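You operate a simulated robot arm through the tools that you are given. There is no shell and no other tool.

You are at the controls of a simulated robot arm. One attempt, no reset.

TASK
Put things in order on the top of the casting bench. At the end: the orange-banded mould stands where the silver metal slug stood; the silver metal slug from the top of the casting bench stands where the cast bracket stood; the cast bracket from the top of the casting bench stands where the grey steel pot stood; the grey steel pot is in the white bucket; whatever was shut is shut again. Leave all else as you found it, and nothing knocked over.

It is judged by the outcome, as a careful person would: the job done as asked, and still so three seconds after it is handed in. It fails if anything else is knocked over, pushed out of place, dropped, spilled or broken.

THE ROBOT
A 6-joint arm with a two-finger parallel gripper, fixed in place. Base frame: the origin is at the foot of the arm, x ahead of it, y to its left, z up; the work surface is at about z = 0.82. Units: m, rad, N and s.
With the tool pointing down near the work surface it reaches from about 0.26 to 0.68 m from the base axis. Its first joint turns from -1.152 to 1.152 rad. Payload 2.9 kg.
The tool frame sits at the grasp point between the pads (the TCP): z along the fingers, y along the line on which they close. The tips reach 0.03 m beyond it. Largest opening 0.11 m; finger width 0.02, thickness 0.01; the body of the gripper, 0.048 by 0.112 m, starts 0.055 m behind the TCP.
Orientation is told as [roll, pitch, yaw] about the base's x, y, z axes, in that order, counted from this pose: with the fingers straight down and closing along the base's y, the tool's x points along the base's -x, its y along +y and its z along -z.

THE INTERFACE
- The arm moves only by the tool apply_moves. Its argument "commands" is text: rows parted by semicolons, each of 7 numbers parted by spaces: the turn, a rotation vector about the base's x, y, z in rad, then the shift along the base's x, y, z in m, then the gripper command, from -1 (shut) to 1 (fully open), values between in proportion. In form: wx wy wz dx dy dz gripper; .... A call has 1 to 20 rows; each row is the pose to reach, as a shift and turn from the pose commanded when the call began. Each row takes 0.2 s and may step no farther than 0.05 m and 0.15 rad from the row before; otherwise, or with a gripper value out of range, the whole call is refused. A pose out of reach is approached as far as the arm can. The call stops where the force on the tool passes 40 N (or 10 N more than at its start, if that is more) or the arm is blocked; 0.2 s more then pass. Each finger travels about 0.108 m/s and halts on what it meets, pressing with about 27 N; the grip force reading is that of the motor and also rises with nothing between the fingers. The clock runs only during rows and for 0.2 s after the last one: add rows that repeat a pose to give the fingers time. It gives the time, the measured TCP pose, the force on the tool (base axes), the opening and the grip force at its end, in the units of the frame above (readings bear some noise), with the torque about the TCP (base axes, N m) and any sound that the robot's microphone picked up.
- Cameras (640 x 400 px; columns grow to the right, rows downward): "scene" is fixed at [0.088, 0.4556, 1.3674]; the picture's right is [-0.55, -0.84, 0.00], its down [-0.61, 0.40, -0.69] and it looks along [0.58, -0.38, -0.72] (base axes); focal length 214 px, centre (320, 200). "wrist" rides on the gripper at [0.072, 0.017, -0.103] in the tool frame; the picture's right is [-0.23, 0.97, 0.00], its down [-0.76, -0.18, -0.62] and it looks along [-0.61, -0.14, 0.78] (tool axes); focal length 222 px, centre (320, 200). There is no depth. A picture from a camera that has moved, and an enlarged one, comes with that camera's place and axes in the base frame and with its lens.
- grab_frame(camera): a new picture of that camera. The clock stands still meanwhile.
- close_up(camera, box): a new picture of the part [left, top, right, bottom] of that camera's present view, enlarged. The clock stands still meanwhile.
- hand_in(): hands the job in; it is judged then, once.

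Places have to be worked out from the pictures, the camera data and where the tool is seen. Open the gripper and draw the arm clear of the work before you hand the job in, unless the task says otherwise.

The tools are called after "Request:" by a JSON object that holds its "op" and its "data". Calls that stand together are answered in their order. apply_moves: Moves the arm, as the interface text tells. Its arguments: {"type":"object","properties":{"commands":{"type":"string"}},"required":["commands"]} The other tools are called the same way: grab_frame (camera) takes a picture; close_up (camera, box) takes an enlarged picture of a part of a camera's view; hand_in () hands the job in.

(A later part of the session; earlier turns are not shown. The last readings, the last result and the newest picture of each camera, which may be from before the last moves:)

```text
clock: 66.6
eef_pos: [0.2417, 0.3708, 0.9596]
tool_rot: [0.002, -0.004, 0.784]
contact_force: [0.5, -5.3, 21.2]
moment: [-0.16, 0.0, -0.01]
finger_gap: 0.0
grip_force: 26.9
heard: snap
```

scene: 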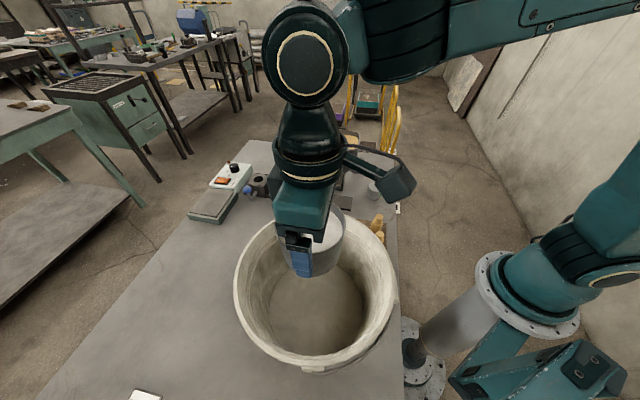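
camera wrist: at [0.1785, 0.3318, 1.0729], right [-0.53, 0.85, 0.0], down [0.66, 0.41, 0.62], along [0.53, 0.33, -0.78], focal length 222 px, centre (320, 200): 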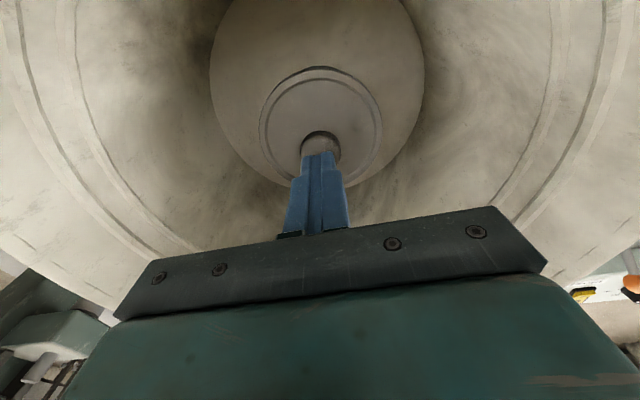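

A "snap" — the lid has clicked shut under the light press. I'll rise straight up and check.

Request:
{"op": "apply_moves", "data": {"commands": "0 0 0 0 0 0.01 -1; 0 0 0 0 0 0.04 -1; 0 0 0 0 0 0.08 -0.5; 0 0 0 0 0 0.12 0; 0 0 0 0 0 0.15 0.5; 0 0 0 0 0 0.15 1; 0 0 0 0 0 0.15 1"}}

Request:
{"op": "close_up", "data": {"camera": "wrist", "box": [240, 20, 400, 140]}}

Request:
{"op": "close_up", "data": {"camera": "scene", "box": [220, 190, 420, 390]}}

Request:
{"op": "grab_frame", "data": {"camera": "wrist"}}

```text
clock: 68.2
eef_pos: [0.2412, 0.3736, 1.1077]
tool_rot: [0.002, 0.0, 0.786]
contact_force: [-0.5, -0.8, 0.1]
moment: [0.0, -0.01, 0.02]
finger_gap: 0.1101
grip_force: 0.1
```

```text
3.33 times, centred on (320, 80) of wrist
camera zoom: at [0.1791, 0.333, 1.2117], right [-0.53, 0.85, 0.0], down [0.66, 0.41, 0.62], along [0.53, 0.33, -0.78], focal length 740 px, centre (320, 600)
```

zoom: 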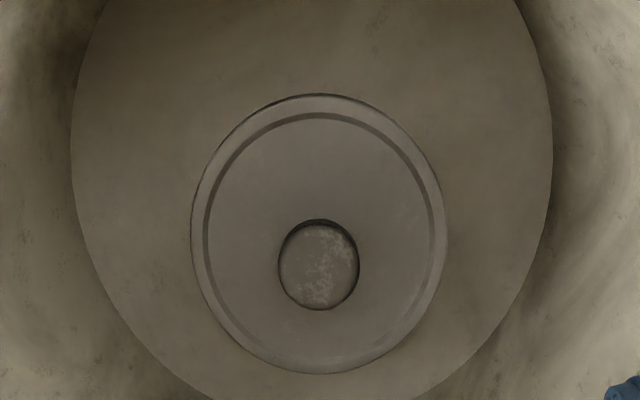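

```text
2.00 times, centred on (320, 290) of scene
camera zoom: at [0.088, 0.4556, 1.3674], right [-0.55, -0.84, 0.0], down [-0.61, 0.4, -0.69], along [0.58, -0.38, -0.72], focal length 429 px, centre (320, 20)
```

zoom: 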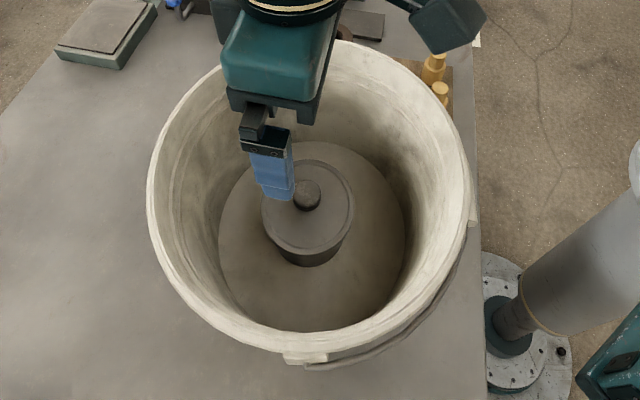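

```text
taken
camera wrist: at [0.1791, 0.333, 1.2117], right [-0.53, 0.85, 0.0], down [0.66, 0.41, 0.62], along [0.53, 0.33, -0.78], focal length 222 px, centre (320, 200)
```

wrist: 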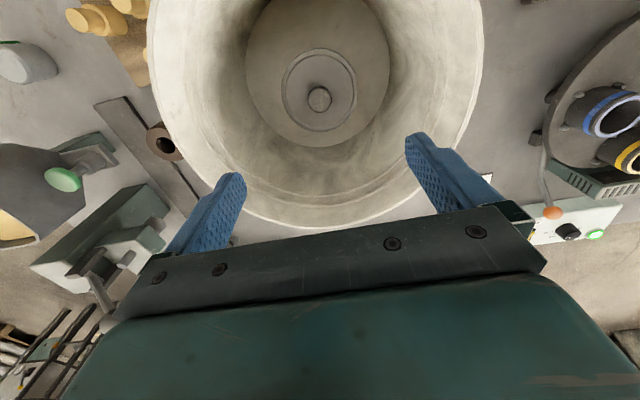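

The pot stands shut in the bucket. Next is the cast bracket: I'll move over to look down on it, staying above the bucket rim.

Request:
{"op": "apply_moves", "data": {"commands": "0 0 -0.13 0.027 -0.007 0 1; 0 0 -0.26 0.054 -0.014 0 1; 0 0 -0.39 0.081 -0.021 0 1; 0 0 -0.52 0.108 -0.028 0 1; 0 0 -0.65 0.135 -0.035 -0.01 1; 0 0 -0.785 0.159 -0.042 -0.02 1; 0 0 -0.785 0.159 -0.042 -0.02 1"}}

Request:
{"op": "grab_frame", "data": {"camera": "wrist"}}

Request:
{"op": "close_up", "data": {"camera": "wrist", "box": [290, 80, 430, 200]}}

```text
clock: 69.8
eef_pos: [0.4031, 0.3299, 1.0884]
tool_rot: [0.003, 0.0, -0.002]
contact_force: [-0.9, 0.2, 0.1]
moment: [-0.01, 0.0, -0.01]
finger_gap: 0.1099
grip_force: 0.1
```

```text
taken
camera wrist: at [0.3309, 0.3462, 1.1917], right [0.23, 0.97, 0.0], down [0.76, -0.18, 0.62], along [0.61, -0.14, -0.78], focal length 222 px, centre (320, 200)
```

wrist: 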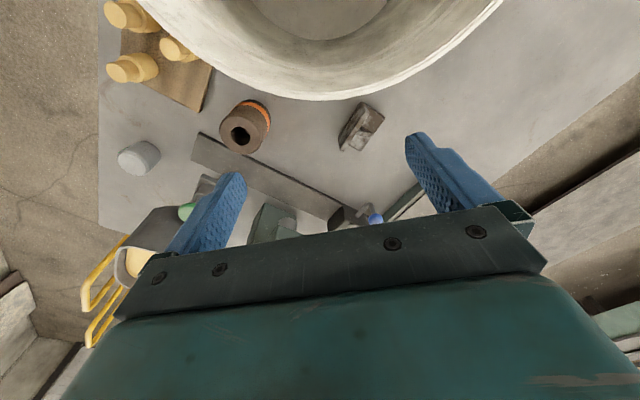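

```text
3.33 times, centred on (360, 140) of wrist
camera zoom: at [0.3309, 0.3462, 1.1917], right [0.23, 0.97, 0.0], down [0.76, -0.18, 0.62], along [0.61, -0.14, -0.78], focal length 740 px, centre (187, 400)
```

zoom: 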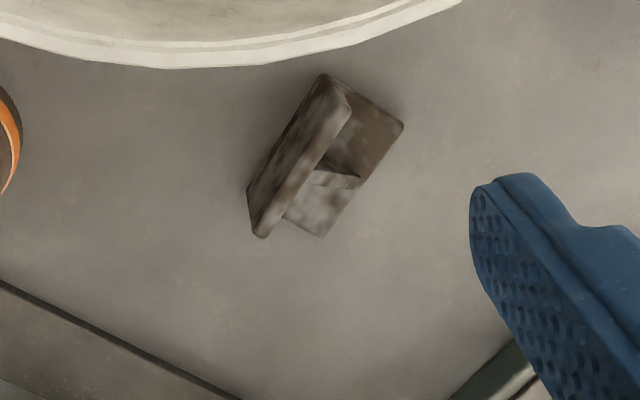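

The bracket is an L-shape with a rib: an upright plate on the left in this view and a base plate on the right. I'll zoom in more to get its exact geometry.

Request:
{"op": "close_up", "data": {"camera": "wrist", "box": [335, 95, 385, 155]}}

```text
6.67 times, centred on (360, 125) of wrist
camera zoom: at [0.3309, 0.3462, 1.1917], right [0.23, 0.97, 0.0], down [0.76, -0.18, 0.62], along [0.61, -0.14, -0.78], focal length 1481 px, centre (53, 700)
```

zoom: 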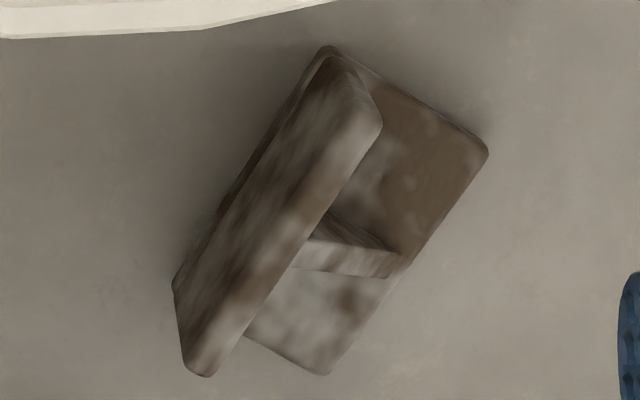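

Bracket geometry: base ~0.070×0.046 m centred at (0.482, 0.381), upright plate ~0.05 m tall along (0.75, -0.66) on the side toward the robot, rib at mid-length. I'll grip the upright plate through its thickness, ~0.021 m off the rib (TCP (0.485, 0.352), yaw -0.72); first I hover there to check.

Request:
{"op": "apply_moves", "data": {"commands": "0 0 -0.12 0.015 0.004 -0.005 0.6; 0 0 -0.24 0.03 0.008 -0.01 0.2; 0 0 -0.36 0.045 0.012 -0.02 -0.09; 0 0 -0.48 0.06 0.016 -0.03 -0.09; 0 0 -0.6 0.072 0.02 -0.04 -0.09; 0 0 -0.72 0.082 0.0225 -0.055 -0.09; 0 0 -0.72 0.082 0.0225 -0.055 -0.09"}}

Request:
{"op": "grab_frame", "data": {"camera": "wrist"}}

Request:
{"op": "close_up", "data": {"camera": "wrist", "box": [260, 60, 400, 180]}}

Request:
{"op": "grab_frame", "data": {"camera": "scene"}}

```text
clock: 71.4
eef_pos: [0.4831, 0.3511, 1.0333]
tool_rot: [0.002, 0.001, -0.723]
contact_force: [0.2, -0.1, -0.2]
moment: [0.0, 0.01, 0.0]
finger_gap: 0.0502
grip_force: 0.1
```

```text
taken
camera wrist: at [0.4407, 0.4116, 1.1369], right [0.81, 0.58, 0.0], down [0.45, -0.64, 0.62], along [0.36, -0.51, -0.78], focal length 222 px, centre (320, 200)
```

wrist: 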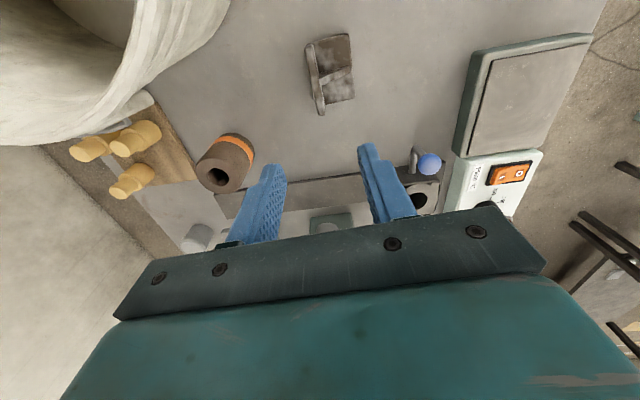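

```text
3.33 times, centred on (330, 120) of wrist
camera zoom: at [0.4407, 0.4116, 1.1369], right [0.81, 0.58, 0.0], down [0.45, -0.64, 0.62], along [0.36, -0.51, -0.78], focal length 740 px, centre (287, 467)
```

zoom: 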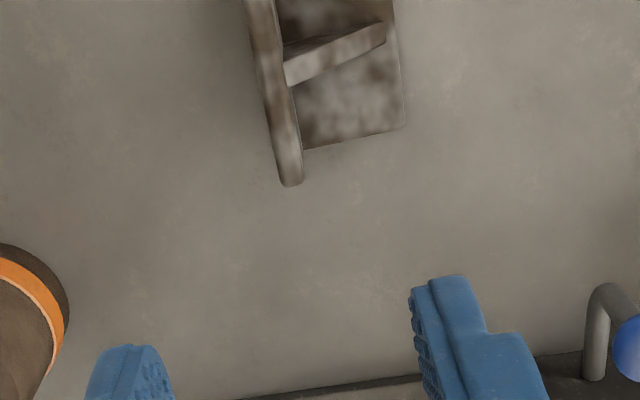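

```text
taken
```

scene: 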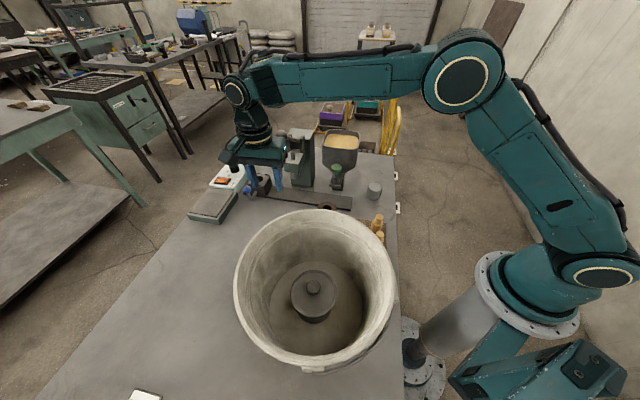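

I'll enlarge the bracket fully in this view to refine its position relative to the fingers.

Request:
{"op": "close_up", "data": {"camera": "wrist", "box": [290, 20, 370, 130]}}

```text
3.64 times, centred on (330, 75) of wrist
camera zoom: at [0.4407, 0.4116, 1.1369], right [0.81, 0.58, 0.0], down [0.45, -0.64, 0.62], along [0.36, -0.51, -0.78], focal length 808 px, centre (284, 654)
```

zoom: 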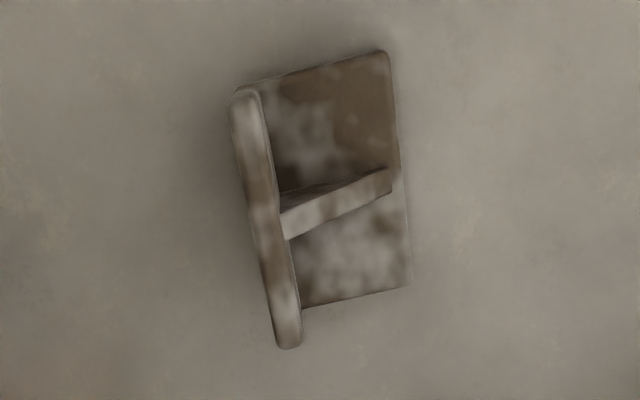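

Refined: upright plate centre line passes (0.469, 0.367), top z≈0.867; rib side ~7 mm from centre. I'll shift (+2 mm, 0), and descend so the tips stay ~7 mm above the base plate.

Request:
{"op": "apply_moves", "data": {"commands": "0 0 -0.01 0.0022 0.0004 -0.03 -0.09; 0 0 -0.01 0.0022 0.0004 -0.06 -0.09; 0 0 -0.01 0.0022 0.0004 -0.09 -0.09; 0 0 -0.01 0.0022 0.0004 -0.12 -0.09; 0 0 -0.01 0.0022 0.0004 -0.145 -0.09; 0 0 -0.01 0.0022 0.0004 -0.16 -0.09; 0 0 -0.01 0.0022 0.0004 -0.168 -0.09; 0 0 -0.01 0.0022 0.0004 -0.168 -0.09"}}

Request:
{"op": "grab_frame", "data": {"camera": "wrist"}}

Request:
{"op": "close_up", "data": {"camera": "wrist", "box": [230, 80, 430, 240]}}

Request:
{"op": "grab_frame", "data": {"camera": "scene"}}

```text
clock: 73.2
eef_pos: [0.4843, 0.3521, 0.8656]
tool_rot: [0.002, 0.0, -0.729]
contact_force: [-0.7, 0.2, 0.8]
moment: [-0.03, 0.0, 0.07]
finger_gap: 0.0499
grip_force: 0.1
```

```text
taken
camera wrist: at [0.4425, 0.4127, 0.9691], right [0.82, 0.57, 0.0], down [0.45, -0.64, 0.62], along [0.36, -0.51, -0.78], focal length 222 px, centre (320, 200)
```

wrist: 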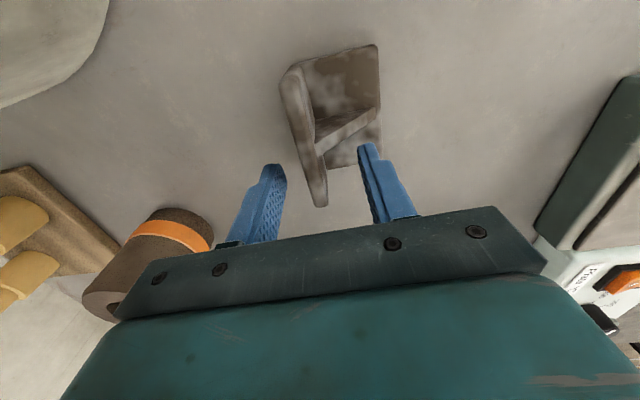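

```text
2.50 times, centred on (330, 160) of wrist
camera zoom: at [0.4425, 0.4127, 0.9691], right [0.82, 0.57, 0.0], down [0.45, -0.64, 0.62], along [0.36, -0.51, -0.78], focal length 555 px, centre (295, 300)
```

zoom: 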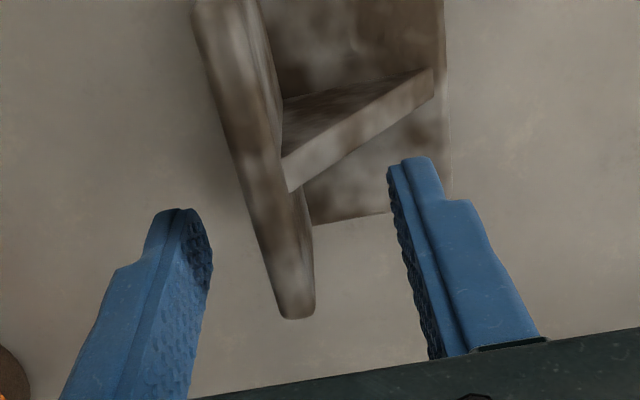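

```text
taken
```

scene: 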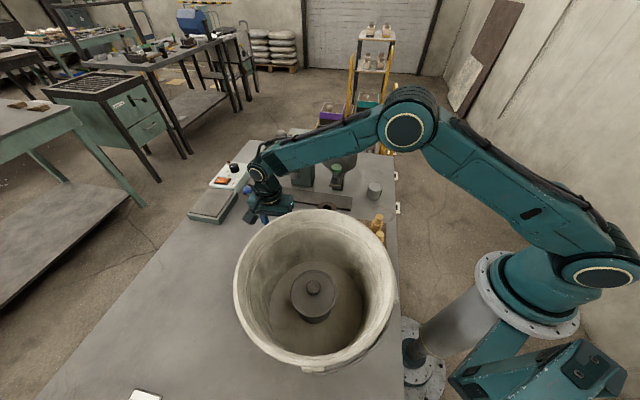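

The fingers straddle the upright plate beside the rib as planned. I'll shift 2 mm inward along the plate and close gradually.

Request:
{"op": "apply_moves", "data": {"commands": "0 0 0 -0.0015 0.0013 0 -0.09; 0 0 0 -0.0015 0.0013 0 -0.4; 0 0 0 -0.0015 0.0013 0 -0.6; 0 0 0 -0.0015 0.0013 0 -0.75; 0 0 0 -0.0015 0.0013 0 -0.85; 0 0 0 -0.0015 0.0013 0 -1; 0 0 0 -0.0015 0.0013 0 -1; 0 0 0 -0.0015 0.0013 0 -1"}}

Request:
{"op": "close_up", "data": {"camera": "wrist", "box": [230, 30, 430, 240]}}

```text
clock: 75.0
eef_pos: [0.4823, 0.3539, 0.8666]
tool_rot: [0.001, 0.0, -0.731]
contact_force: [-2.0, 0.0, 0.2]
moment: [-0.03, 0.05, -0.01]
finger_gap: 0.0086
grip_force: 27.1
```

```text
1.90 times, centred on (330, 135) of wrist
camera zoom: at [0.441, 0.4144, 0.9692], right [0.82, 0.57, 0.0], down [0.45, -0.64, 0.62], along [0.36, -0.51, -0.78], focal length 423 px, centre (301, 324)
```

zoom: 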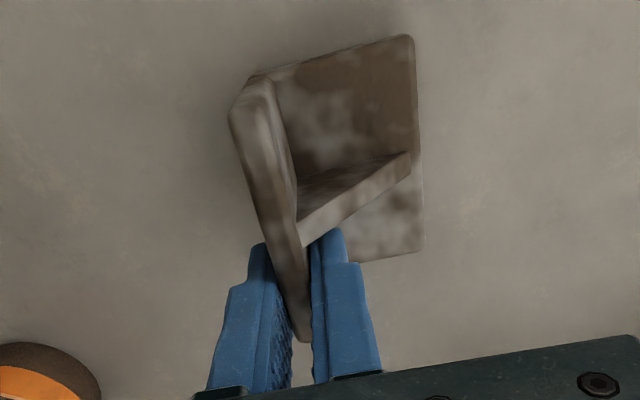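

Gripped (gap 8.6 mm). I'll lift 3 cm slowly and check that it hangs steady.

Request:
{"op": "apply_moves", "data": {"commands": "0 0 0 0 0 0.004 -1; 0 0 0 0 0 0.01 -1; 0 0 0 0 0 0.02 -1; 0 0 0 0 0 0.03 -1; 0 0 0 0 0 0.03 -1"}}

Request:
{"op": "close_up", "data": {"camera": "wrist", "box": [230, 30, 430, 240]}}

```text
clock: 76.2
eef_pos: [0.4833, 0.3532, 0.8956]
tool_rot: [0.002, -0.001, -0.729]
contact_force: [0.6, 0.7, -2.2]
moment: [-0.03, 0.02, -0.02]
finger_gap: 0.0089
grip_force: 26.8
```

```text
1.90 times, centred on (330, 135) of wrist
camera zoom: at [0.4411, 0.4141, 0.9994], right [0.82, 0.57, 0.0], down [0.45, -0.64, 0.62], along [0.36, -0.51, -0.78], focal length 423 px, centre (301, 324)
```

zoom: 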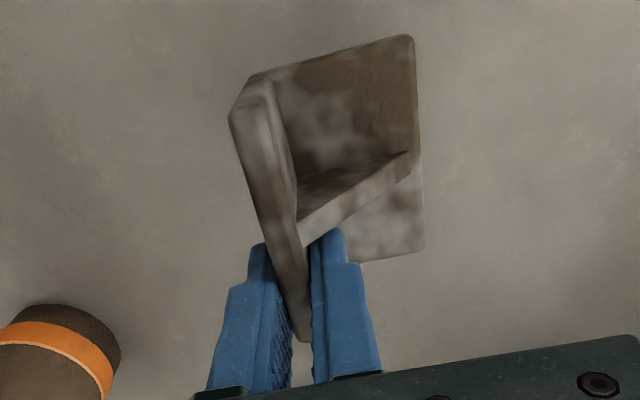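

The bracket hangs rigidly (2.2 N). I'll raise it and carry it around inboard of the press and hopper to the free area in front of them.

Request:
{"op": "apply_moves", "data": {"commands": "0 0 0 0 0 0.03 -1; 0 0 0 0 0 0.065 -1; 0 0 0 -0.002 -0.004 0.1 -1; 0 0 0 -0.008 -0.015 0.135 -1; 0 0 0 -0.016 -0.035 0.16 -1; 0 0 0 -0.026 -0.06 0.175 -1; 0 0 0 -0.038 -0.09 0.175 -1; 0 0 0 -0.05 -0.12 0.175 -1; 0 0 0 -0.06 -0.15 0.175 -1; 0 0 0 -0.062 -0.185 0.175 -1; 0 0 0 -0.058 -0.22 0.175 -1; 0 0 0 -0.054 -0.255 0.175 -1; 0 0 0 -0.05 -0.29 0.175 -1; 0 0 0 -0.046 -0.325 0.175 -1; 0 0 0 -0.042 -0.36 0.175 -1; 0 0 0 -0.036 -0.395 0.175 -1; 0 0 0 -0.03 -0.42 0.175 -1; 0 0 0 -0.03 -0.42 0.175 -1"}}

Request:
{"op": "grab_frame", "data": {"camera": "wrist"}}

Request:
{"op": "grab_frame", "data": {"camera": "scene"}}

```text
clock: 80.0
eef_pos: [0.4509, -0.0681, 1.0703]
tool_rot: [0.002, 0.0, -0.731]
contact_force: [0.9, -0.1, -1.3]
moment: [-0.06, 0.0, 0.02]
finger_gap: 0.0087
grip_force: 27.0
```

```text
taken
camera wrist: at [0.4095, -0.0079, 1.1735], right [0.82, 0.57, 0.0], down [0.45, -0.64, 0.62], along [0.36, -0.51, -0.78], focal length 222 px, centre (320, 200)
```

wrist: 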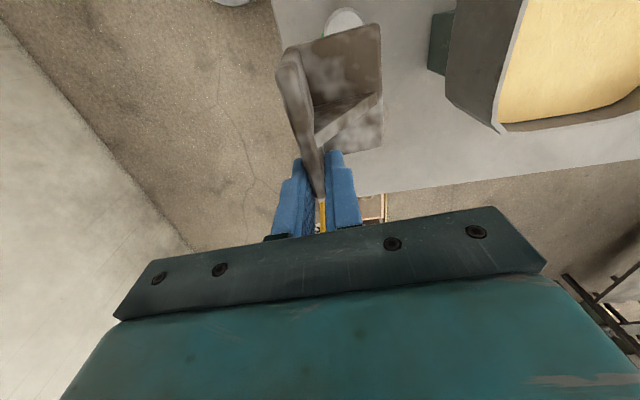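

```text
taken
```

scene: 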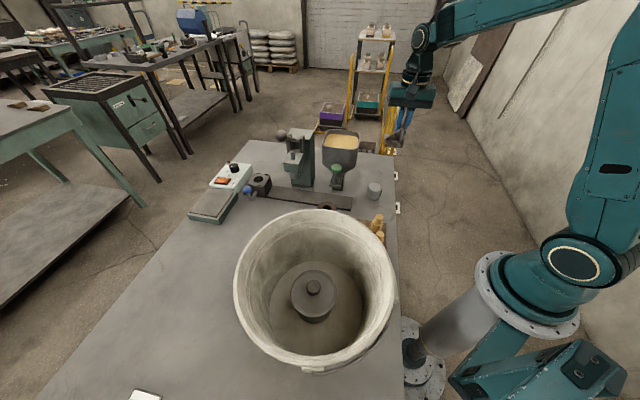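

Now over the free end of the bench. I'll move above the pot's old spot (TCP (0.5926, -0.0975) puts the bracket's centre at (0.592, -0.070)) and lower to about 2 cm above the bench.

Request:
{"op": "apply_moves", "data": {"commands": "0 0 0 0.035 -0.007 0 -1; 0 0 0 0.07 -0.014 0 -1; 0 0 0 0.105 -0.021 0 -1; 0 0 0 0.13 -0.027 0 -1; 0 0 0 0.1417 -0.0294 0 -1; 0 0 0 0.1417 -0.0294 -0.03 -1; 0 0 0 0.1417 -0.0294 -0.065 -1; 0 0 0 0.1417 -0.0294 -0.1 -1; 0 0 0 0.1417 -0.0294 -0.135 -1; 0 0 0 0.1417 -0.0294 -0.165 -1; 0 0 0 0.1417 -0.0294 -0.183 -1; 0 0 0 0.1417 -0.0294 -0.183 -1"}}

Request:
{"op": "grab_frame", "data": {"camera": "wrist"}}

Request:
{"op": "close_up", "data": {"camera": "scene", "box": [310, 110, 410, 210]}}

```text
clock: 82.6
eef_pos: [0.5955, -0.0977, 0.8892]
tool_rot: [0.002, 0.001, -0.728]
contact_force: [-0.8, -0.7, -0.6]
moment: [-0.06, -0.01, 0.02]
finger_gap: 0.0088
grip_force: 26.6
```

```text
taken
camera wrist: at [0.5525, -0.036, 0.9909], right [0.82, 0.57, 0.0], down [0.45, -0.64, 0.62], along [0.36, -0.51, -0.78], focal length 222 px, centre (320, 200)
```

wrist: 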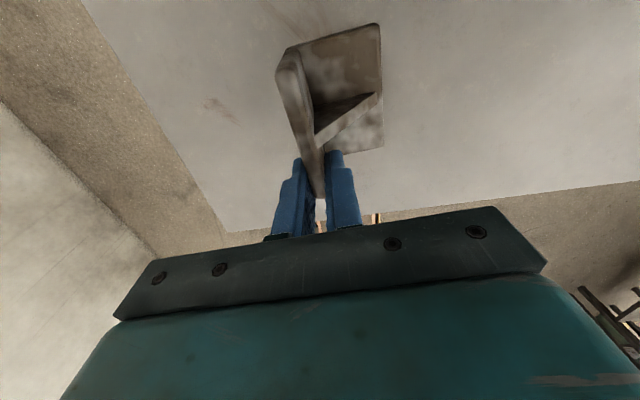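

```text
4.00 times, centred on (360, 160) of scene
camera zoom: at [0.088, 0.4556, 1.3674], right [-0.55, -0.84, 0.0], down [-0.61, 0.4, -0.69], along [0.58, -0.38, -0.72], focal length 858 px, centre (160, 360)
```

zoom: 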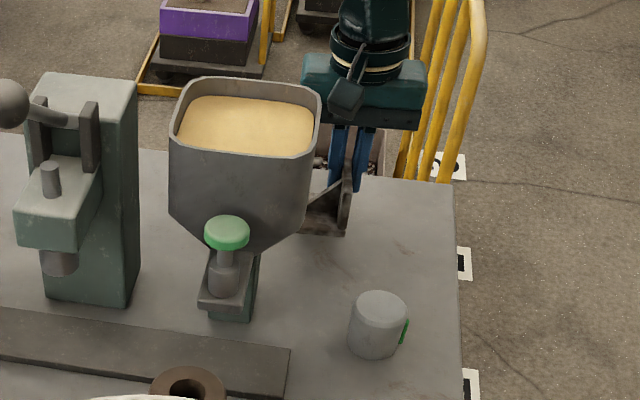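

Bracket is over its spot, level. Small correction (-2 mm in x) and lower in small steps to the expected contact at z≈0.866.

Request:
{"op": "apply_moves", "data": {"commands": "0 0 0 -0.002 -0.0005 -0.007 -1; 0 0 0 -0.002 -0.0005 -0.013 -1; 0 0 0 -0.002 -0.0005 -0.018 -1; 0 0 0 -0.002 -0.0005 -0.02 -1; 0 0 0 -0.002 -0.0005 -0.02 -1"}}

```text
clock: 83.8
eef_pos: [0.5934, -0.0973, 0.8687]
tool_rot: [0.001, -0.001, -0.729]
contact_force: [-0.2, -0.3, -1.5]
moment: [-0.03, -0.03, 0.01]
finger_gap: 0.0085
grip_force: 26.6
```

Still hanging free at 0.8687; continuing in 1–2 mm steps.

Request:
{"op": "apply_moves", "data": {"commands": "0 0 0 0 0 -0.001 -1; 0 0 0 0 0 -0.002 -1; 0 0 0 0 0 -0.002 -1"}}

```text
clock: 84.6
eef_pos: [0.5925, -0.0969, 0.8675]
tool_rot: [0.001, -0.001, -0.732]
contact_force: [-3.3, 2.1, 12.7]
moment: [-0.01, 0.11, 0.01]
finger_gap: 0.009
grip_force: 26.8
```

Contact (12.7 N): the bracket is on the bench. Ease up half a millimetre, open to 5 cm, and rise straight up.

Request:
{"op": "apply_moves", "data": {"commands": "0 0 0 0 0 0.0007 -1; 0 0 0 0 0 0.0007 -0.6; 0 0 0 0 0 0.0007 -0.2; 0 0 0 0 0 0.0007 -0.09; 0 0 0 0 0 0.0007 -0.09; 0 0 0 0 0 0.02 -0.09; 0 0 0 0 0 0.05 -0.09; 0 0 0 0 0 0.085 -0.09; 0 0 0 0 0 0.12 -0.09; 0 0 0 0 0 0.155 -0.09; 0 0 0 0 0 0.19 -0.09; 0 0 0 0 0 0.19 -0.09"}}

Request:
{"op": "grab_frame", "data": {"camera": "wrist"}}

Request:
{"op": "close_up", "data": {"camera": "wrist", "box": [270, 10, 410, 130]}}

Request:
{"op": "close_up", "data": {"camera": "scene", "box": [310, 110, 410, 210]}}

```text
clock: 87.2
eef_pos: [0.5942, -0.0968, 1.0552]
tool_rot: [0.002, 0.0, -0.729]
contact_force: [0.1, 0.2, 0.6]
moment: [0.02, -0.01, 0.0]
finger_gap: 0.0502
grip_force: 0.0
```

```text
taken
camera wrist: at [0.5521, -0.0363, 1.1593], right [0.82, 0.57, 0.0], down [0.45, -0.64, 0.62], along [0.36, -0.51, -0.78], focal length 222 px, centre (320, 200)
```

wrist: 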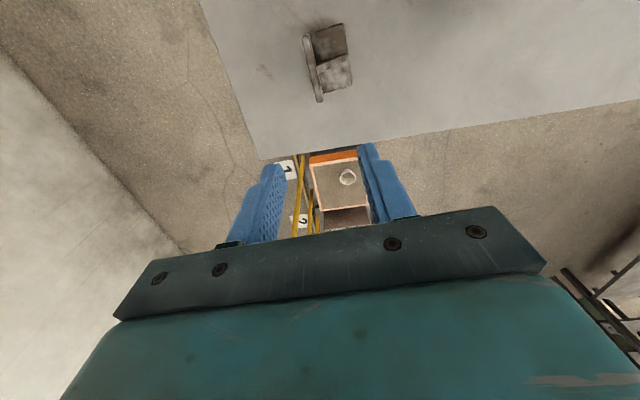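

```text
3.33 times, centred on (340, 70) of wrist
camera zoom: at [0.5521, -0.0363, 1.1593], right [0.82, 0.57, 0.0], down [0.45, -0.64, 0.62], along [0.36, -0.51, -0.78], focal length 740 px, centre (253, 633)
```

zoom: 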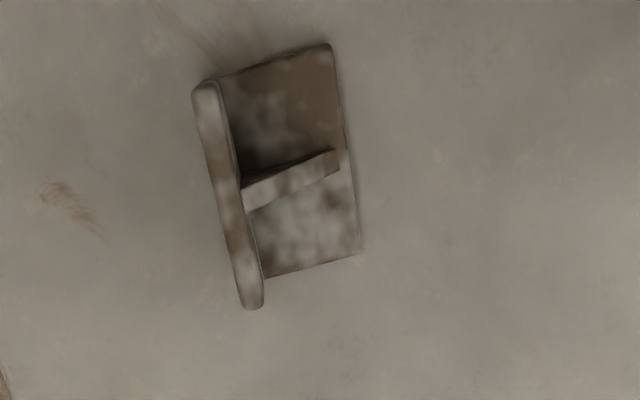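

```text
4.00 times, centred on (360, 160) of scene
camera zoom: at [0.088, 0.4556, 1.3674], right [-0.55, -0.84, 0.0], down [-0.61, 0.4, -0.69], along [0.58, -0.38, -0.72], focal length 858 px, centre (160, 360)
```

zoom: 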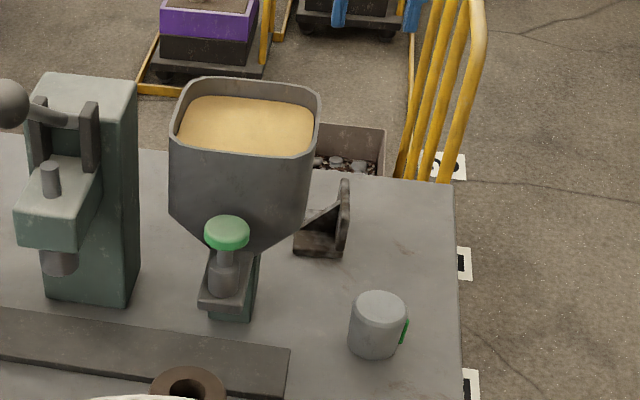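

The bracket stands level, but it slid ~1 cm in the grip: its centre is now about (0.585, -0.061) instead of (0.592, -0.070). I'll re-grip it and shift it the missing (+0.0067, -0.009).

Request:
{"op": "apply_moves", "data": {"commands": "0 0 0 -0.005 0.0076 -0.03 -0.09; 0 0 0 -0.005 0.0076 -0.065 -0.09; 0 0 0 -0.005 0.0076 -0.1 -0.09; 0 0 0 -0.005 0.0076 -0.135 -0.09; 0 0 0 -0.005 0.0076 -0.165 -0.09; 0 0 0 -0.005 0.0076 -0.182 -0.09; 0 0 0 -0.005 0.0076 -0.189 -0.09; 0 0 0 -0.005 0.0076 -0.189 -0.09"}}

Request:
{"op": "close_up", "data": {"camera": "wrist", "box": [230, 30, 430, 240]}}

```text
clock: 89.0
eef_pos: [0.5886, -0.0891, 0.8666]
tool_rot: [0.002, 0.0, -0.73]
contact_force: [0.3, -0.1, -0.2]
moment: [0.03, -0.04, 0.01]
finger_gap: 0.05
grip_force: 0.0
```

```text
1.90 times, centred on (330, 135) of wrist
camera zoom: at [0.5459, -0.0285, 0.9696], right [0.82, 0.57, 0.0], down [0.45, -0.64, 0.62], along [0.36, -0.51, -0.78], focal length 423 px, centre (301, 324)
```

zoom: 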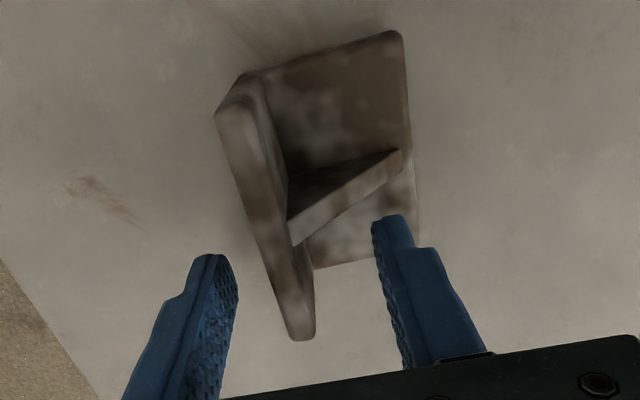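

The fingers straddle the plate again as at the first grip. Close, lift 5 mm, shift slowly by (+0.0067, -0.009), lower and check force.

Request:
{"op": "apply_moves", "data": {"commands": "0 0 0 0 0 0 -0.4; 0 0 0 0 0 0 -0.65; 0 0 0 0 0 0 -0.82; 0 0 0 0 0 0 -1; 0 0 0 0 0 0 -1; 0 0 0 0 0 0 -1; 0 0 0 0 0 0.003 -1; 0 0 0 0 0 0.006 -1; 0 0 0 0.0017 -0.0022 0.006 -1; 0 0 0 0.0034 -0.0045 0.006 -1; 0 0 0 0.005 -0.0068 0.006 -1; 0 0 0 0.0067 -0.009 0.006 -1; 0 0 0 0.0067 -0.009 0.006 -1; 0 0 0 0.0067 -0.009 0.003 -1; 0 0 0 0.0067 -0.009 0.0015 -1; 0 0 0 0.0067 -0.009 0.0015 -1"}}

Request:
{"op": "close_up", "data": {"camera": "wrist", "box": [230, 30, 430, 240]}}

```text
clock: 92.4
eef_pos: [0.5941, -0.0995, 0.8686]
tool_rot: [0.001, 0.0, -0.73]
contact_force: [0.2, -0.3, -1.0]
moment: [0.0, 0.01, -0.04]
finger_gap: 0.0089
grip_force: 27.1
```

```text
1.90 times, centred on (330, 135) of wrist
camera zoom: at [0.5523, -0.038, 0.9715], right [0.82, 0.57, 0.0], down [0.45, -0.64, 0.62], along [0.36, -0.51, -0.78], focal length 423 px, centre (301, 324)
```

zoom: 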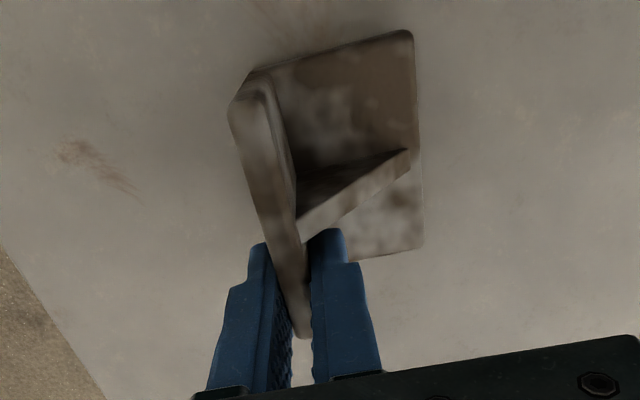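

Held without slip; by the readings the bracket's centre is now ≈(0.591, -0.070). Lower the last millimetres, release, and rise.

Request:
{"op": "apply_moves", "data": {"commands": "0 0 0 0 0 -0.001 -1; 0 0 0 0 0 -0.002 -1; 0 0 0 0 0 -0.002 -1"}}

```text
clock: 93.2
eef_pos: [0.5947, -0.0982, 0.866]
tool_rot: [0.002, 0.0, -0.731]
contact_force: [-1.4, -0.7, 3.6]
moment: [0.14, 0.24, 0.06]
finger_gap: 0.0086
grip_force: 27.7
```

Light contact (3.6 N up). I'll open, and rise straight up to look.

Request:
{"op": "apply_moves", "data": {"commands": "0 0 0 0 0 -0.0003 -0.7; 0 0 0 0 0 -0.0003 -0.4; 0 0 0 0 0 0 -0.09; 0 0 0 0 0 0 -0.09; 0 0 0 0 0 0.02 -0.09; 0 0 0 0 0 0.05 -0.09; 0 0 0 0 0 0.085 -0.09; 0 0 0 0 0 0.12 -0.09; 0 0 0 0 0 0.155 -0.09; 0 0 0 0 0 0.19 -0.09; 0 0 0 0 0 0.19 -0.09"}}

Request:
{"op": "close_up", "data": {"camera": "wrist", "box": [270, 10, 410, 130]}}

Request:
{"op": "close_up", "data": {"camera": "scene", "box": [310, 110, 410, 210]}}

```text
clock: 95.6
eef_pos: [0.5958, -0.0991, 1.0558]
tool_rot: [0.001, -0.001, -0.729]
contact_force: [-0.8, 0.8, 0.4]
moment: [-0.05, 0.01, 0.01]
finger_gap: 0.0499
grip_force: 0.0
```

```text
3.33 times, centred on (340, 70) of wrist
camera zoom: at [0.5535, -0.0377, 1.1603], right [0.82, 0.57, 0.0], down [0.45, -0.64, 0.62], along [0.36, -0.51, -0.78], focal length 740 px, centre (253, 633)
```

zoom: 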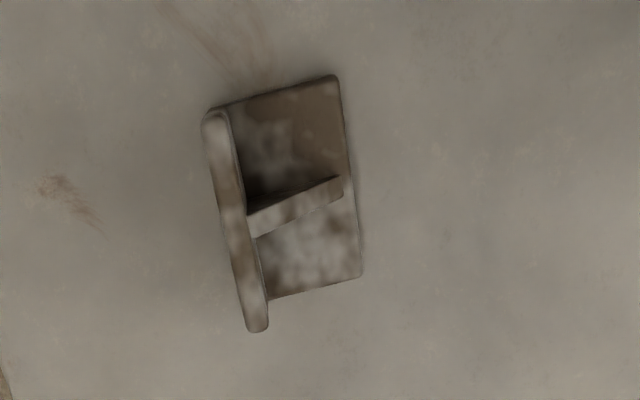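

```text
4.00 times, centred on (360, 160) of scene
camera zoom: at [0.088, 0.4556, 1.3674], right [-0.55, -0.84, 0.0], down [-0.61, 0.4, -0.69], along [0.58, -0.38, -0.72], focal length 858 px, centre (160, 360)
```

zoom: 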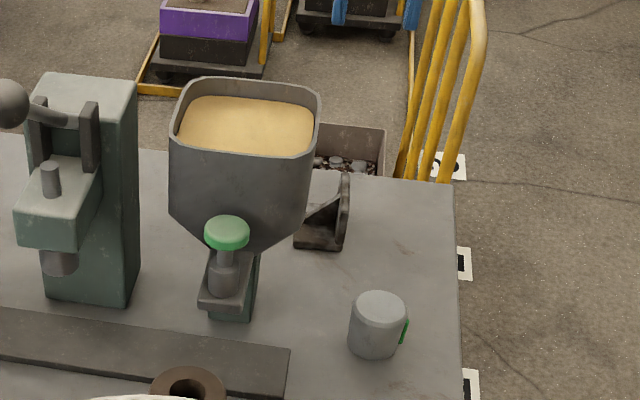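

Bracket now centred at about (0.594, -0.068) — right on the pot's old spot. Next the slug: I'll back off to look down at it.

Request:
{"op": "apply_moves", "data": {"commands": "0 0 0.1 -0.032 0.012 0 0.2; 0 0 0.2 -0.064 0.026 0 0.5; 0 0 0.3 -0.096 0.04 0 0.8; 0 0 0.4 -0.128 0.055 0 1; 0 0 0.5 -0.16 0.07 0 1; 0 0 0.6 -0.192 0.085 0 1; 0 0 0.729 -0.226 0.099 -0.005 1; 0 0 0.729 -0.226 0.099 -0.005 1"}}

Request:
{"op": "grab_frame", "data": {"camera": "wrist"}}

Request:
{"op": "close_up", "data": {"camera": "wrist", "box": [280, 90, 400, 190]}}

```text
clock: 97.4
eef_pos: [0.3688, 0.0006, 1.0523]
tool_rot: [0.003, 0.0, 0.002]
contact_force: [0.0, -0.5, -0.2]
moment: [0.03, 0.01, 0.02]
finger_gap: 0.11
grip_force: 0.1
```

```text
taken
camera wrist: at [0.2968, 0.0176, 1.1559], right [0.23, 0.97, 0.0], down [0.76, -0.18, 0.62], along [0.61, -0.14, -0.78], focal length 222 px, centre (320, 200)
```

wrist: 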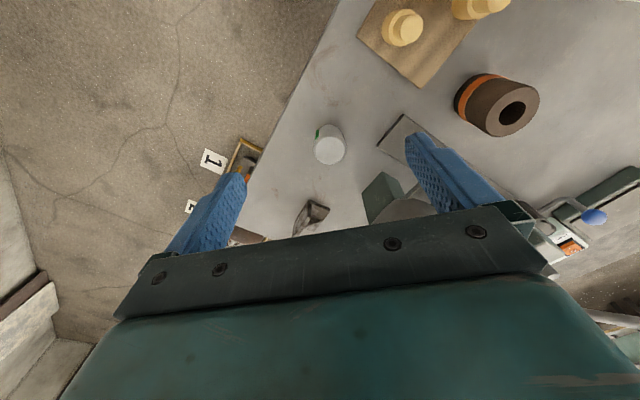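

```text
4.00 times, centred on (340, 140) of wrist
camera zoom: at [0.2968, 0.0176, 1.1559], right [0.23, 0.97, 0.0], down [0.76, -0.18, 0.62], along [0.61, -0.14, -0.78], focal length 888 px, centre (240, 440)
```

zoom: 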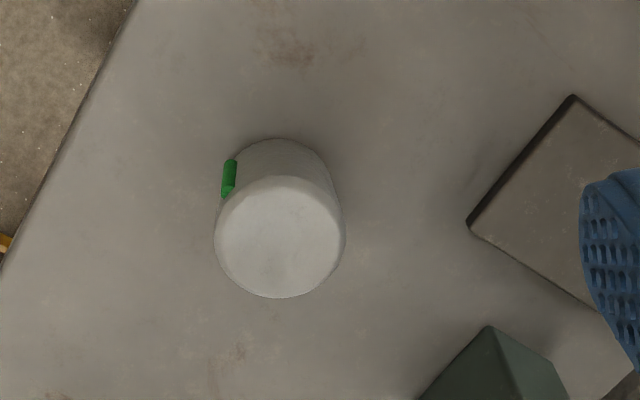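

Slug measured at (0.441, -0.002), ⌀0.048, top z≈0.857, with a green mark on its (-x,-y) side. I'll come down over it at yaw 0 (clear of the mark), stopping to check above it.

Request:
{"op": "apply_moves", "data": {"commands": "0 0 0 0.025 -0.001 -0.03 0.45; 0 0 0 0.05 -0.002 -0.065 0.45; 0 0 0 0.0722 -0.0026 -0.1 0.45; 0 0 0 0.0722 -0.0026 -0.13 0.45; 0 0 0 0.0722 -0.0026 -0.13 0.45"}}

Request:
{"op": "grab_frame", "data": {"camera": "wrist"}}

Request:
{"op": "close_up", "data": {"camera": "wrist", "box": [250, 80, 390, 200]}}

```text
clock: 98.6
eef_pos: [0.4427, -0.0024, 0.9202]
tool_rot: [0.001, 0.001, 0.001]
contact_force: [-0.5, 0.1, -0.6]
moment: [-0.01, -0.01, 0.02]
finger_gap: 0.0796
grip_force: 0.1
```

```text
taken
camera wrist: at [0.3702, 0.0142, 1.0241], right [0.23, 0.97, 0.0], down [0.76, -0.18, 0.62], along [0.61, -0.14, -0.78], focal length 222 px, centre (320, 200)
```

wrist: 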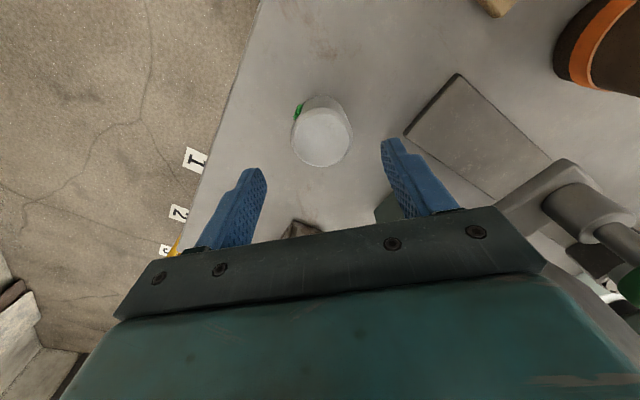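

```text
3.33 times, centred on (320, 140) of wrist
camera zoom: at [0.3702, 0.0142, 1.0241], right [0.23, 0.97, 0.0], down [0.76, -0.18, 0.62], along [0.61, -0.14, -0.78], focal length 740 px, centre (320, 400)
```

zoom: 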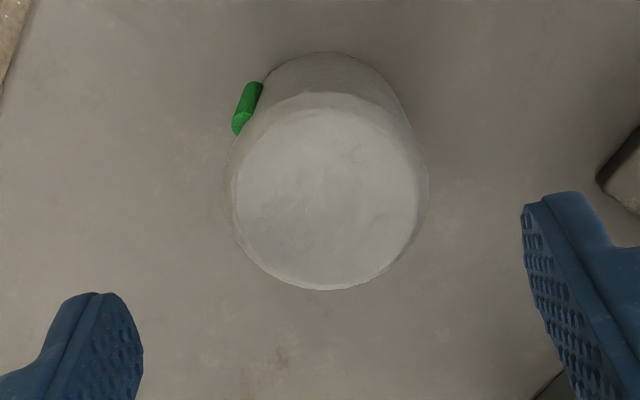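

The green thing is a small pin at about 148° to the side, clear of the pads. I'll correct ~1.5 mm and descend to z≈0.855 (tips 5 mm above the bench).

Request:
{"op": "apply_moves", "data": {"commands": "0 0 0 -0.001 0.0015 -0.02 0.45; 0 0 0 -0.001 0.0015 -0.04 0.45; 0 0 0 -0.001 0.0015 -0.055 0.45; 0 0 0 -0.001 0.0015 -0.065 0.45; 0 0 0 -0.001 0.0015 -0.065 0.45"}}

Request:
{"op": "grab_frame", "data": {"camera": "wrist"}}

```text
clock: 99.8
eef_pos: [0.4389, -0.0, 0.855]
tool_rot: [0.003, -0.001, 0.0]
contact_force: [-1.2, 0.0, 0.1]
moment: [0.06, 0.02, 0.02]
finger_gap: 0.0796
grip_force: 0.1
```

```text
taken
camera wrist: at [0.3677, 0.0159, 0.9594], right [0.23, 0.97, 0.0], down [0.76, -0.18, 0.62], along [0.61, -0.14, -0.78], focal length 222 px, centre (320, 200)
```

wrist: 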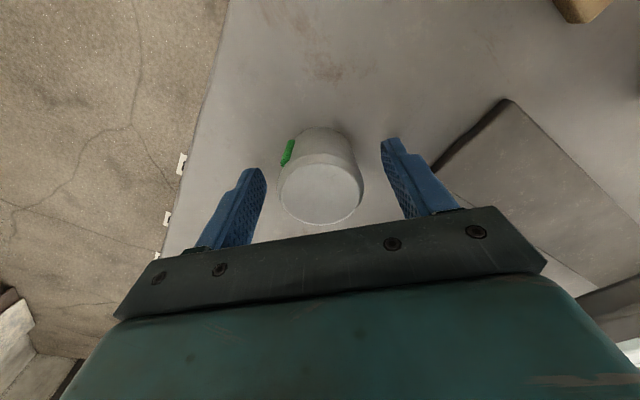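

The slug sits centred between the fingers. Closing gradually, then a small lift.

Request:
{"op": "apply_moves", "data": {"commands": "0 0 0 0 0 0 0.15; 0 0 0 0 0 0 0; 0 0 0 0 0 0 -0.08; 0 0 0 0 0 0 -0.14; 0 0 0 0 0 0 -0.3; 0 0 0 0 0 0 -1; 0 0 0 0 0 0 -1; 0 0 0 0 0 0.005 -1; 0 0 0 0 0 0.015 -1; 0 0 0 0 0 0.03 -1; 0 0 0 0 0 0.03 -1"}}

Request:
{"op": "grab_frame", "data": {"camera": "wrist"}}

Request:
{"op": "close_up", "data": {"camera": "scene", "box": [310, 120, 430, 220]}}

```text
clock: 102.2
eef_pos: [0.4411, -0.0006, 0.8861]
tool_rot: [0.002, 0.0, 0.001]
contact_force: [0.5, -0.5, -2.5]
moment: [-0.01, 0.02, 0.01]
finger_gap: 0.047
grip_force: 27.7
```

```text
taken
camera wrist: at [0.3686, 0.0158, 0.9895], right [0.23, 0.97, 0.0], down [0.76, -0.18, 0.62], along [0.61, -0.14, -0.78], focal length 222 px, centre (320, 200)
```

wrist: 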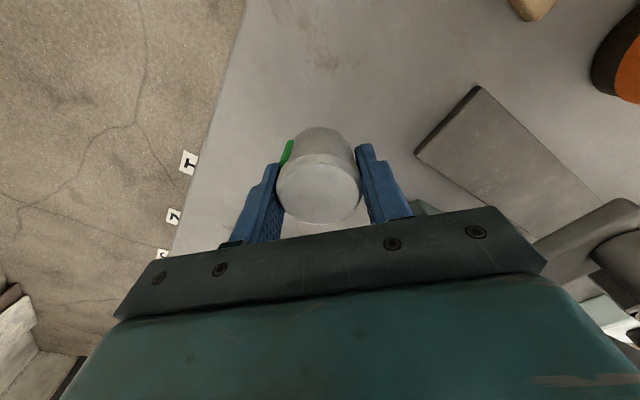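

```text
4.00 times, centred on (370, 170) of scene
camera zoom: at [0.088, 0.4556, 1.3674], right [-0.55, -0.84, 0.0], down [-0.61, 0.4, -0.69], along [0.58, -0.38, -0.72], focal length 858 px, centre (120, 320)
```

zoom: 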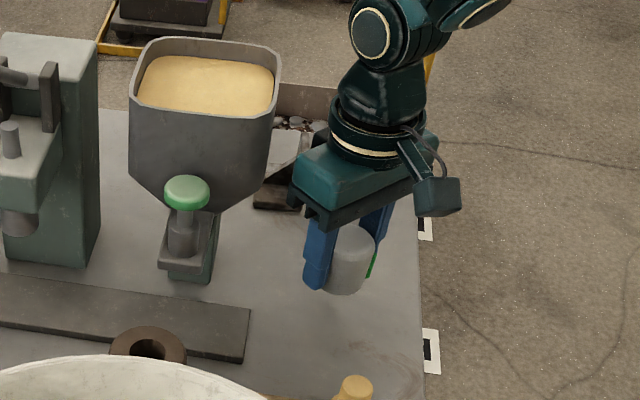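

Slug held firmly (gap 0.047); its old spot is (0.441, -0.001). I'll raise it and carry it gently, turning the tool to yaw -0.72 on the way, to above the bracket's old spot.

Request:
{"op": "apply_moves", "data": {"commands": "0 0 0 0 0 0.02 -1; 0 0 0 0 0 0.045 -1; 0 0 0 0 0 0.075 -1; 0 0 0 0 0 0.105 -1; 0 0 0 0 0 0.135 -1; 0 0 0 0 0 0.16 -1; 0 0 -0.05 -0.003 0.015 0.175 -1; 0 0 -0.1 -0.006 0.035 0.18 -1; 0 0 -0.15 -0.01 0.06 0.18 -1; 0 0 -0.2 -0.013 0.085 0.18 -1; 0 0 -0.25 -0.015 0.11 0.18 -1; 0 0 -0.3 -0.015 0.135 0.18 -1; 0 0 -0.35 -0.014 0.16 0.18 -1; 0 0 -0.4 -0.012 0.185 0.18 -1; 0 0 -0.45 -0.008 0.21 0.18 -1; 0 0 -0.5 -0.003 0.235 0.18 -1; 0 0 -0.55 0.004 0.26 0.18 -1; 0 0 -0.6 0.012 0.285 0.18 -1; 0 0 -0.66 0.02 0.308 0.18 -1; 0 0 -0.72 0.026 0.325 0.18 -1"}}

Request:
{"op": "grab_frame", "data": {"camera": "wrist"}}

Request:
{"op": "grab_frame", "data": {"camera": "scene"}}

```text
clock: 106.4
eef_pos: [0.4681, 0.3253, 1.0662]
tool_rot: [0.001, 0.0, -0.721]
contact_force: [0.0, 0.0, -1.8]
moment: [0.01, 0.0, 0.01]
finger_gap: 0.0469
grip_force: 27.0
```

```text
taken
camera wrist: at [0.4242, 0.3856, 1.1697], right [0.81, 0.58, 0.0], down [0.45, -0.64, 0.62], along [0.36, -0.51, -0.78], focal length 222 px, centre (320, 200)
```

wrist: 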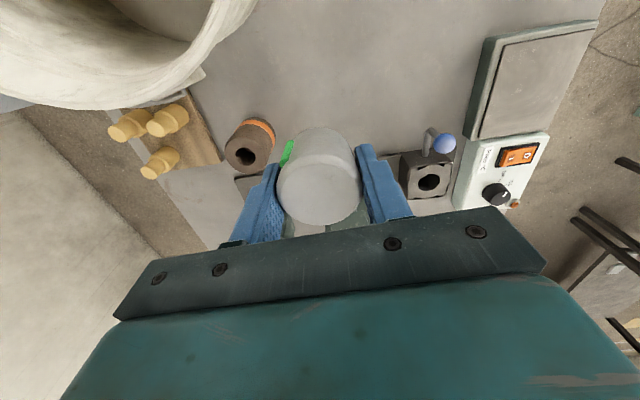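

```text
taken
```

scene: 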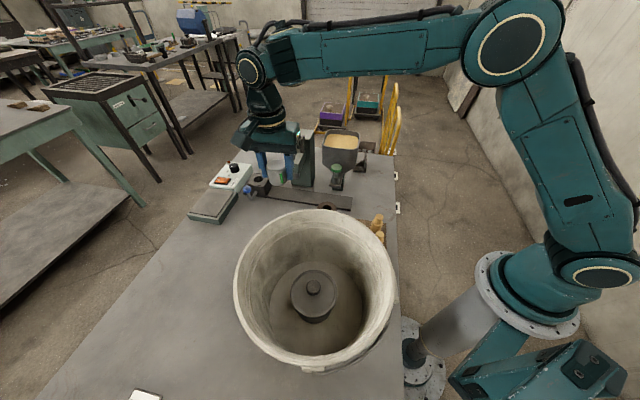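

Slug is steady. I'll move the remaining (+0.014, +0.057) to above the bracket's old spot and lower to just above the bench.

Request:
{"op": "apply_moves", "data": {"commands": "0 0 0 0.005 0.02 0 -1; 0 0 0 0.01 0.04 0 -1; 0 0 0 0.0139 0.0569 0 -1; 0 0 0 0.0139 0.0569 -0.02 -1; 0 0 0 0.0139 0.0569 -0.05 -1; 0 0 0 0.0139 0.0569 -0.08 -1; 0 0 0 0.0139 0.0569 -0.11 -1; 0 0 0 0.0139 0.0569 -0.14 -1; 0 0 0 0.0139 0.0569 -0.17 -1; 0 0 0 0.0139 0.0569 -0.19 -1; 0 0 0 0.0139 0.0569 -0.2 -1; 0 0 0 0.0139 0.0569 -0.2 -1"}}

Request:
{"op": "grab_frame", "data": {"camera": "wrist"}}

Request:
{"op": "grab_frame", "data": {"camera": "scene"}}

```text
clock: 109.0
eef_pos: [0.4801, 0.38, 0.8648]
tool_rot: [0.0, 0.0, -0.72]
contact_force: [0.7, 0.0, -3.4]
moment: [-0.03, -0.03, 0.0]
finger_gap: 0.047
grip_force: 27.0
```

```text
taken
camera wrist: at [0.4368, 0.4415, 0.9685], right [0.81, 0.58, 0.0], down [0.46, -0.64, 0.62], along [0.36, -0.51, -0.78], focal length 222 px, centre (320, 200)
```

wrist: 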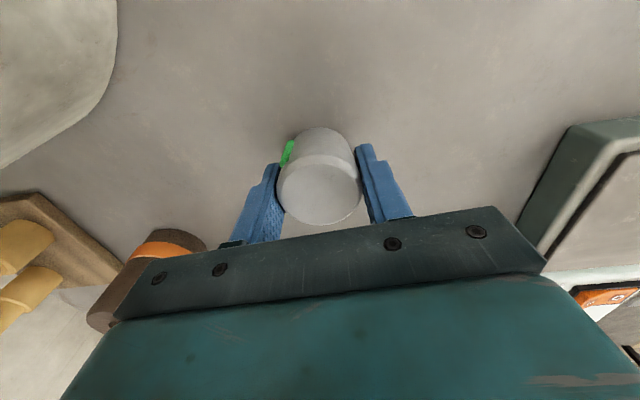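

```text
taken
```

scene: 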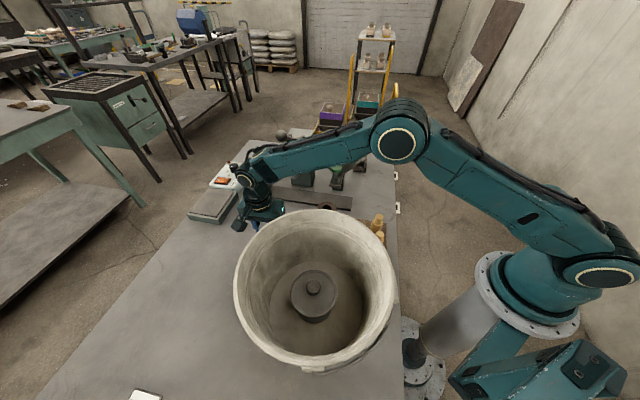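

About 1 cm to go. Lowering in small steps.

Request:
{"op": "apply_moves", "data": {"commands": "0 0 0 0.001 0.001 -0.004 -1; 0 0 0 0.001 0.001 -0.007 -1; 0 0 0 0.001 0.001 -0.007 -1"}}

```text
clock: 109.8
eef_pos: [0.4804, 0.3827, 0.8596]
tool_rot: [0.0, 0.0, -0.723]
contact_force: [-0.7, -0.8, -2.6]
moment: [-0.01, -0.04, 0.02]
finger_gap: 0.0468
grip_force: 26.8
```

Still free; a few more millimetres in 1–2 mm steps.

Request:
{"op": "apply_moves", "data": {"commands": "0 0 0 0 0 -0.0015 -1; 0 0 0 0 0 -0.003 -1; 0 0 0 0 0 -0.003 -1"}}

```text
clock: 110.6
eef_pos: [0.4803, 0.3827, 0.8562]
tool_rot: [0.001, 0.001, -0.72]
contact_force: [-1.1, 0.1, 2.5]
moment: [-0.05, 0.03, -0.01]
finger_gap: 0.0468
grip_force: 27.4
```

Contact at z≈0.856 (force reversed to +2.5 N). Opening and rising straight up.

Request:
{"op": "apply_moves", "data": {"commands": "0 0 0 0 0 -0.0003 -0.05; 0 0 0 0 0 0 0.2; 0 0 0 0 0 0 0.45; 0 0 0 0 0 0 0.45; 0 0 0 0 0 0.02 0.45; 0 0 0 0 0 0.05 0.45; 0 0 0 0 0 0.085 0.45; 0 0 0 0 0 0.12 0.45; 0 0 0 0 0 0.155 0.45; 0 0 0 0 0 0.19 0.45; 0 0 0 0 0 0.19 0.45"}}

Request:
{"op": "grab_frame", "data": {"camera": "wrist"}}

Request:
{"op": "close_up", "data": {"camera": "wrist", "box": [260, 30, 400, 150]}}

```text
clock: 113.0
eef_pos: [0.4798, 0.3834, 1.0487]
tool_rot: [-0.002, 0.0, -0.72]
contact_force: [0.3, 0.1, 0.1]
moment: [-0.02, -0.02, -0.01]
finger_gap: 0.0796
grip_force: 0.0
```

```text
taken
camera wrist: at [0.4374, 0.4428, 1.1519], right [0.81, 0.58, 0.0], down [0.45, -0.64, 0.62], along [0.36, -0.51, -0.78], focal length 222 px, centre (320, 200)
```

wrist: 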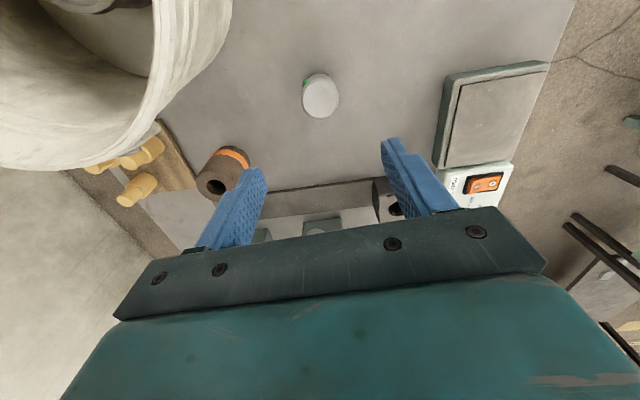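

```text
3.33 times, centred on (330, 90) of wrist
camera zoom: at [0.4374, 0.4428, 1.1519], right [0.81, 0.58, 0.0], down [0.45, -0.64, 0.62], along [0.36, -0.51, -0.78], focal length 740 px, centre (287, 567)
```

zoom: 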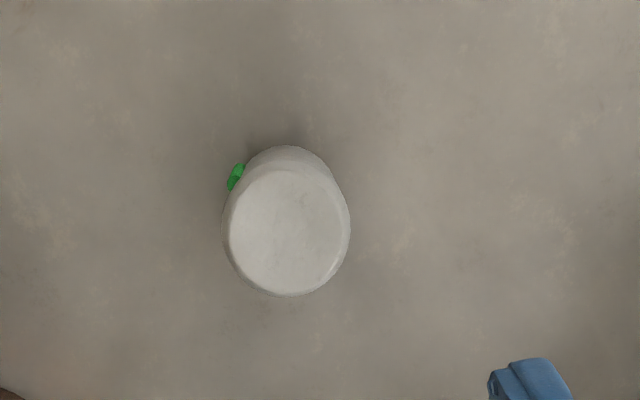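

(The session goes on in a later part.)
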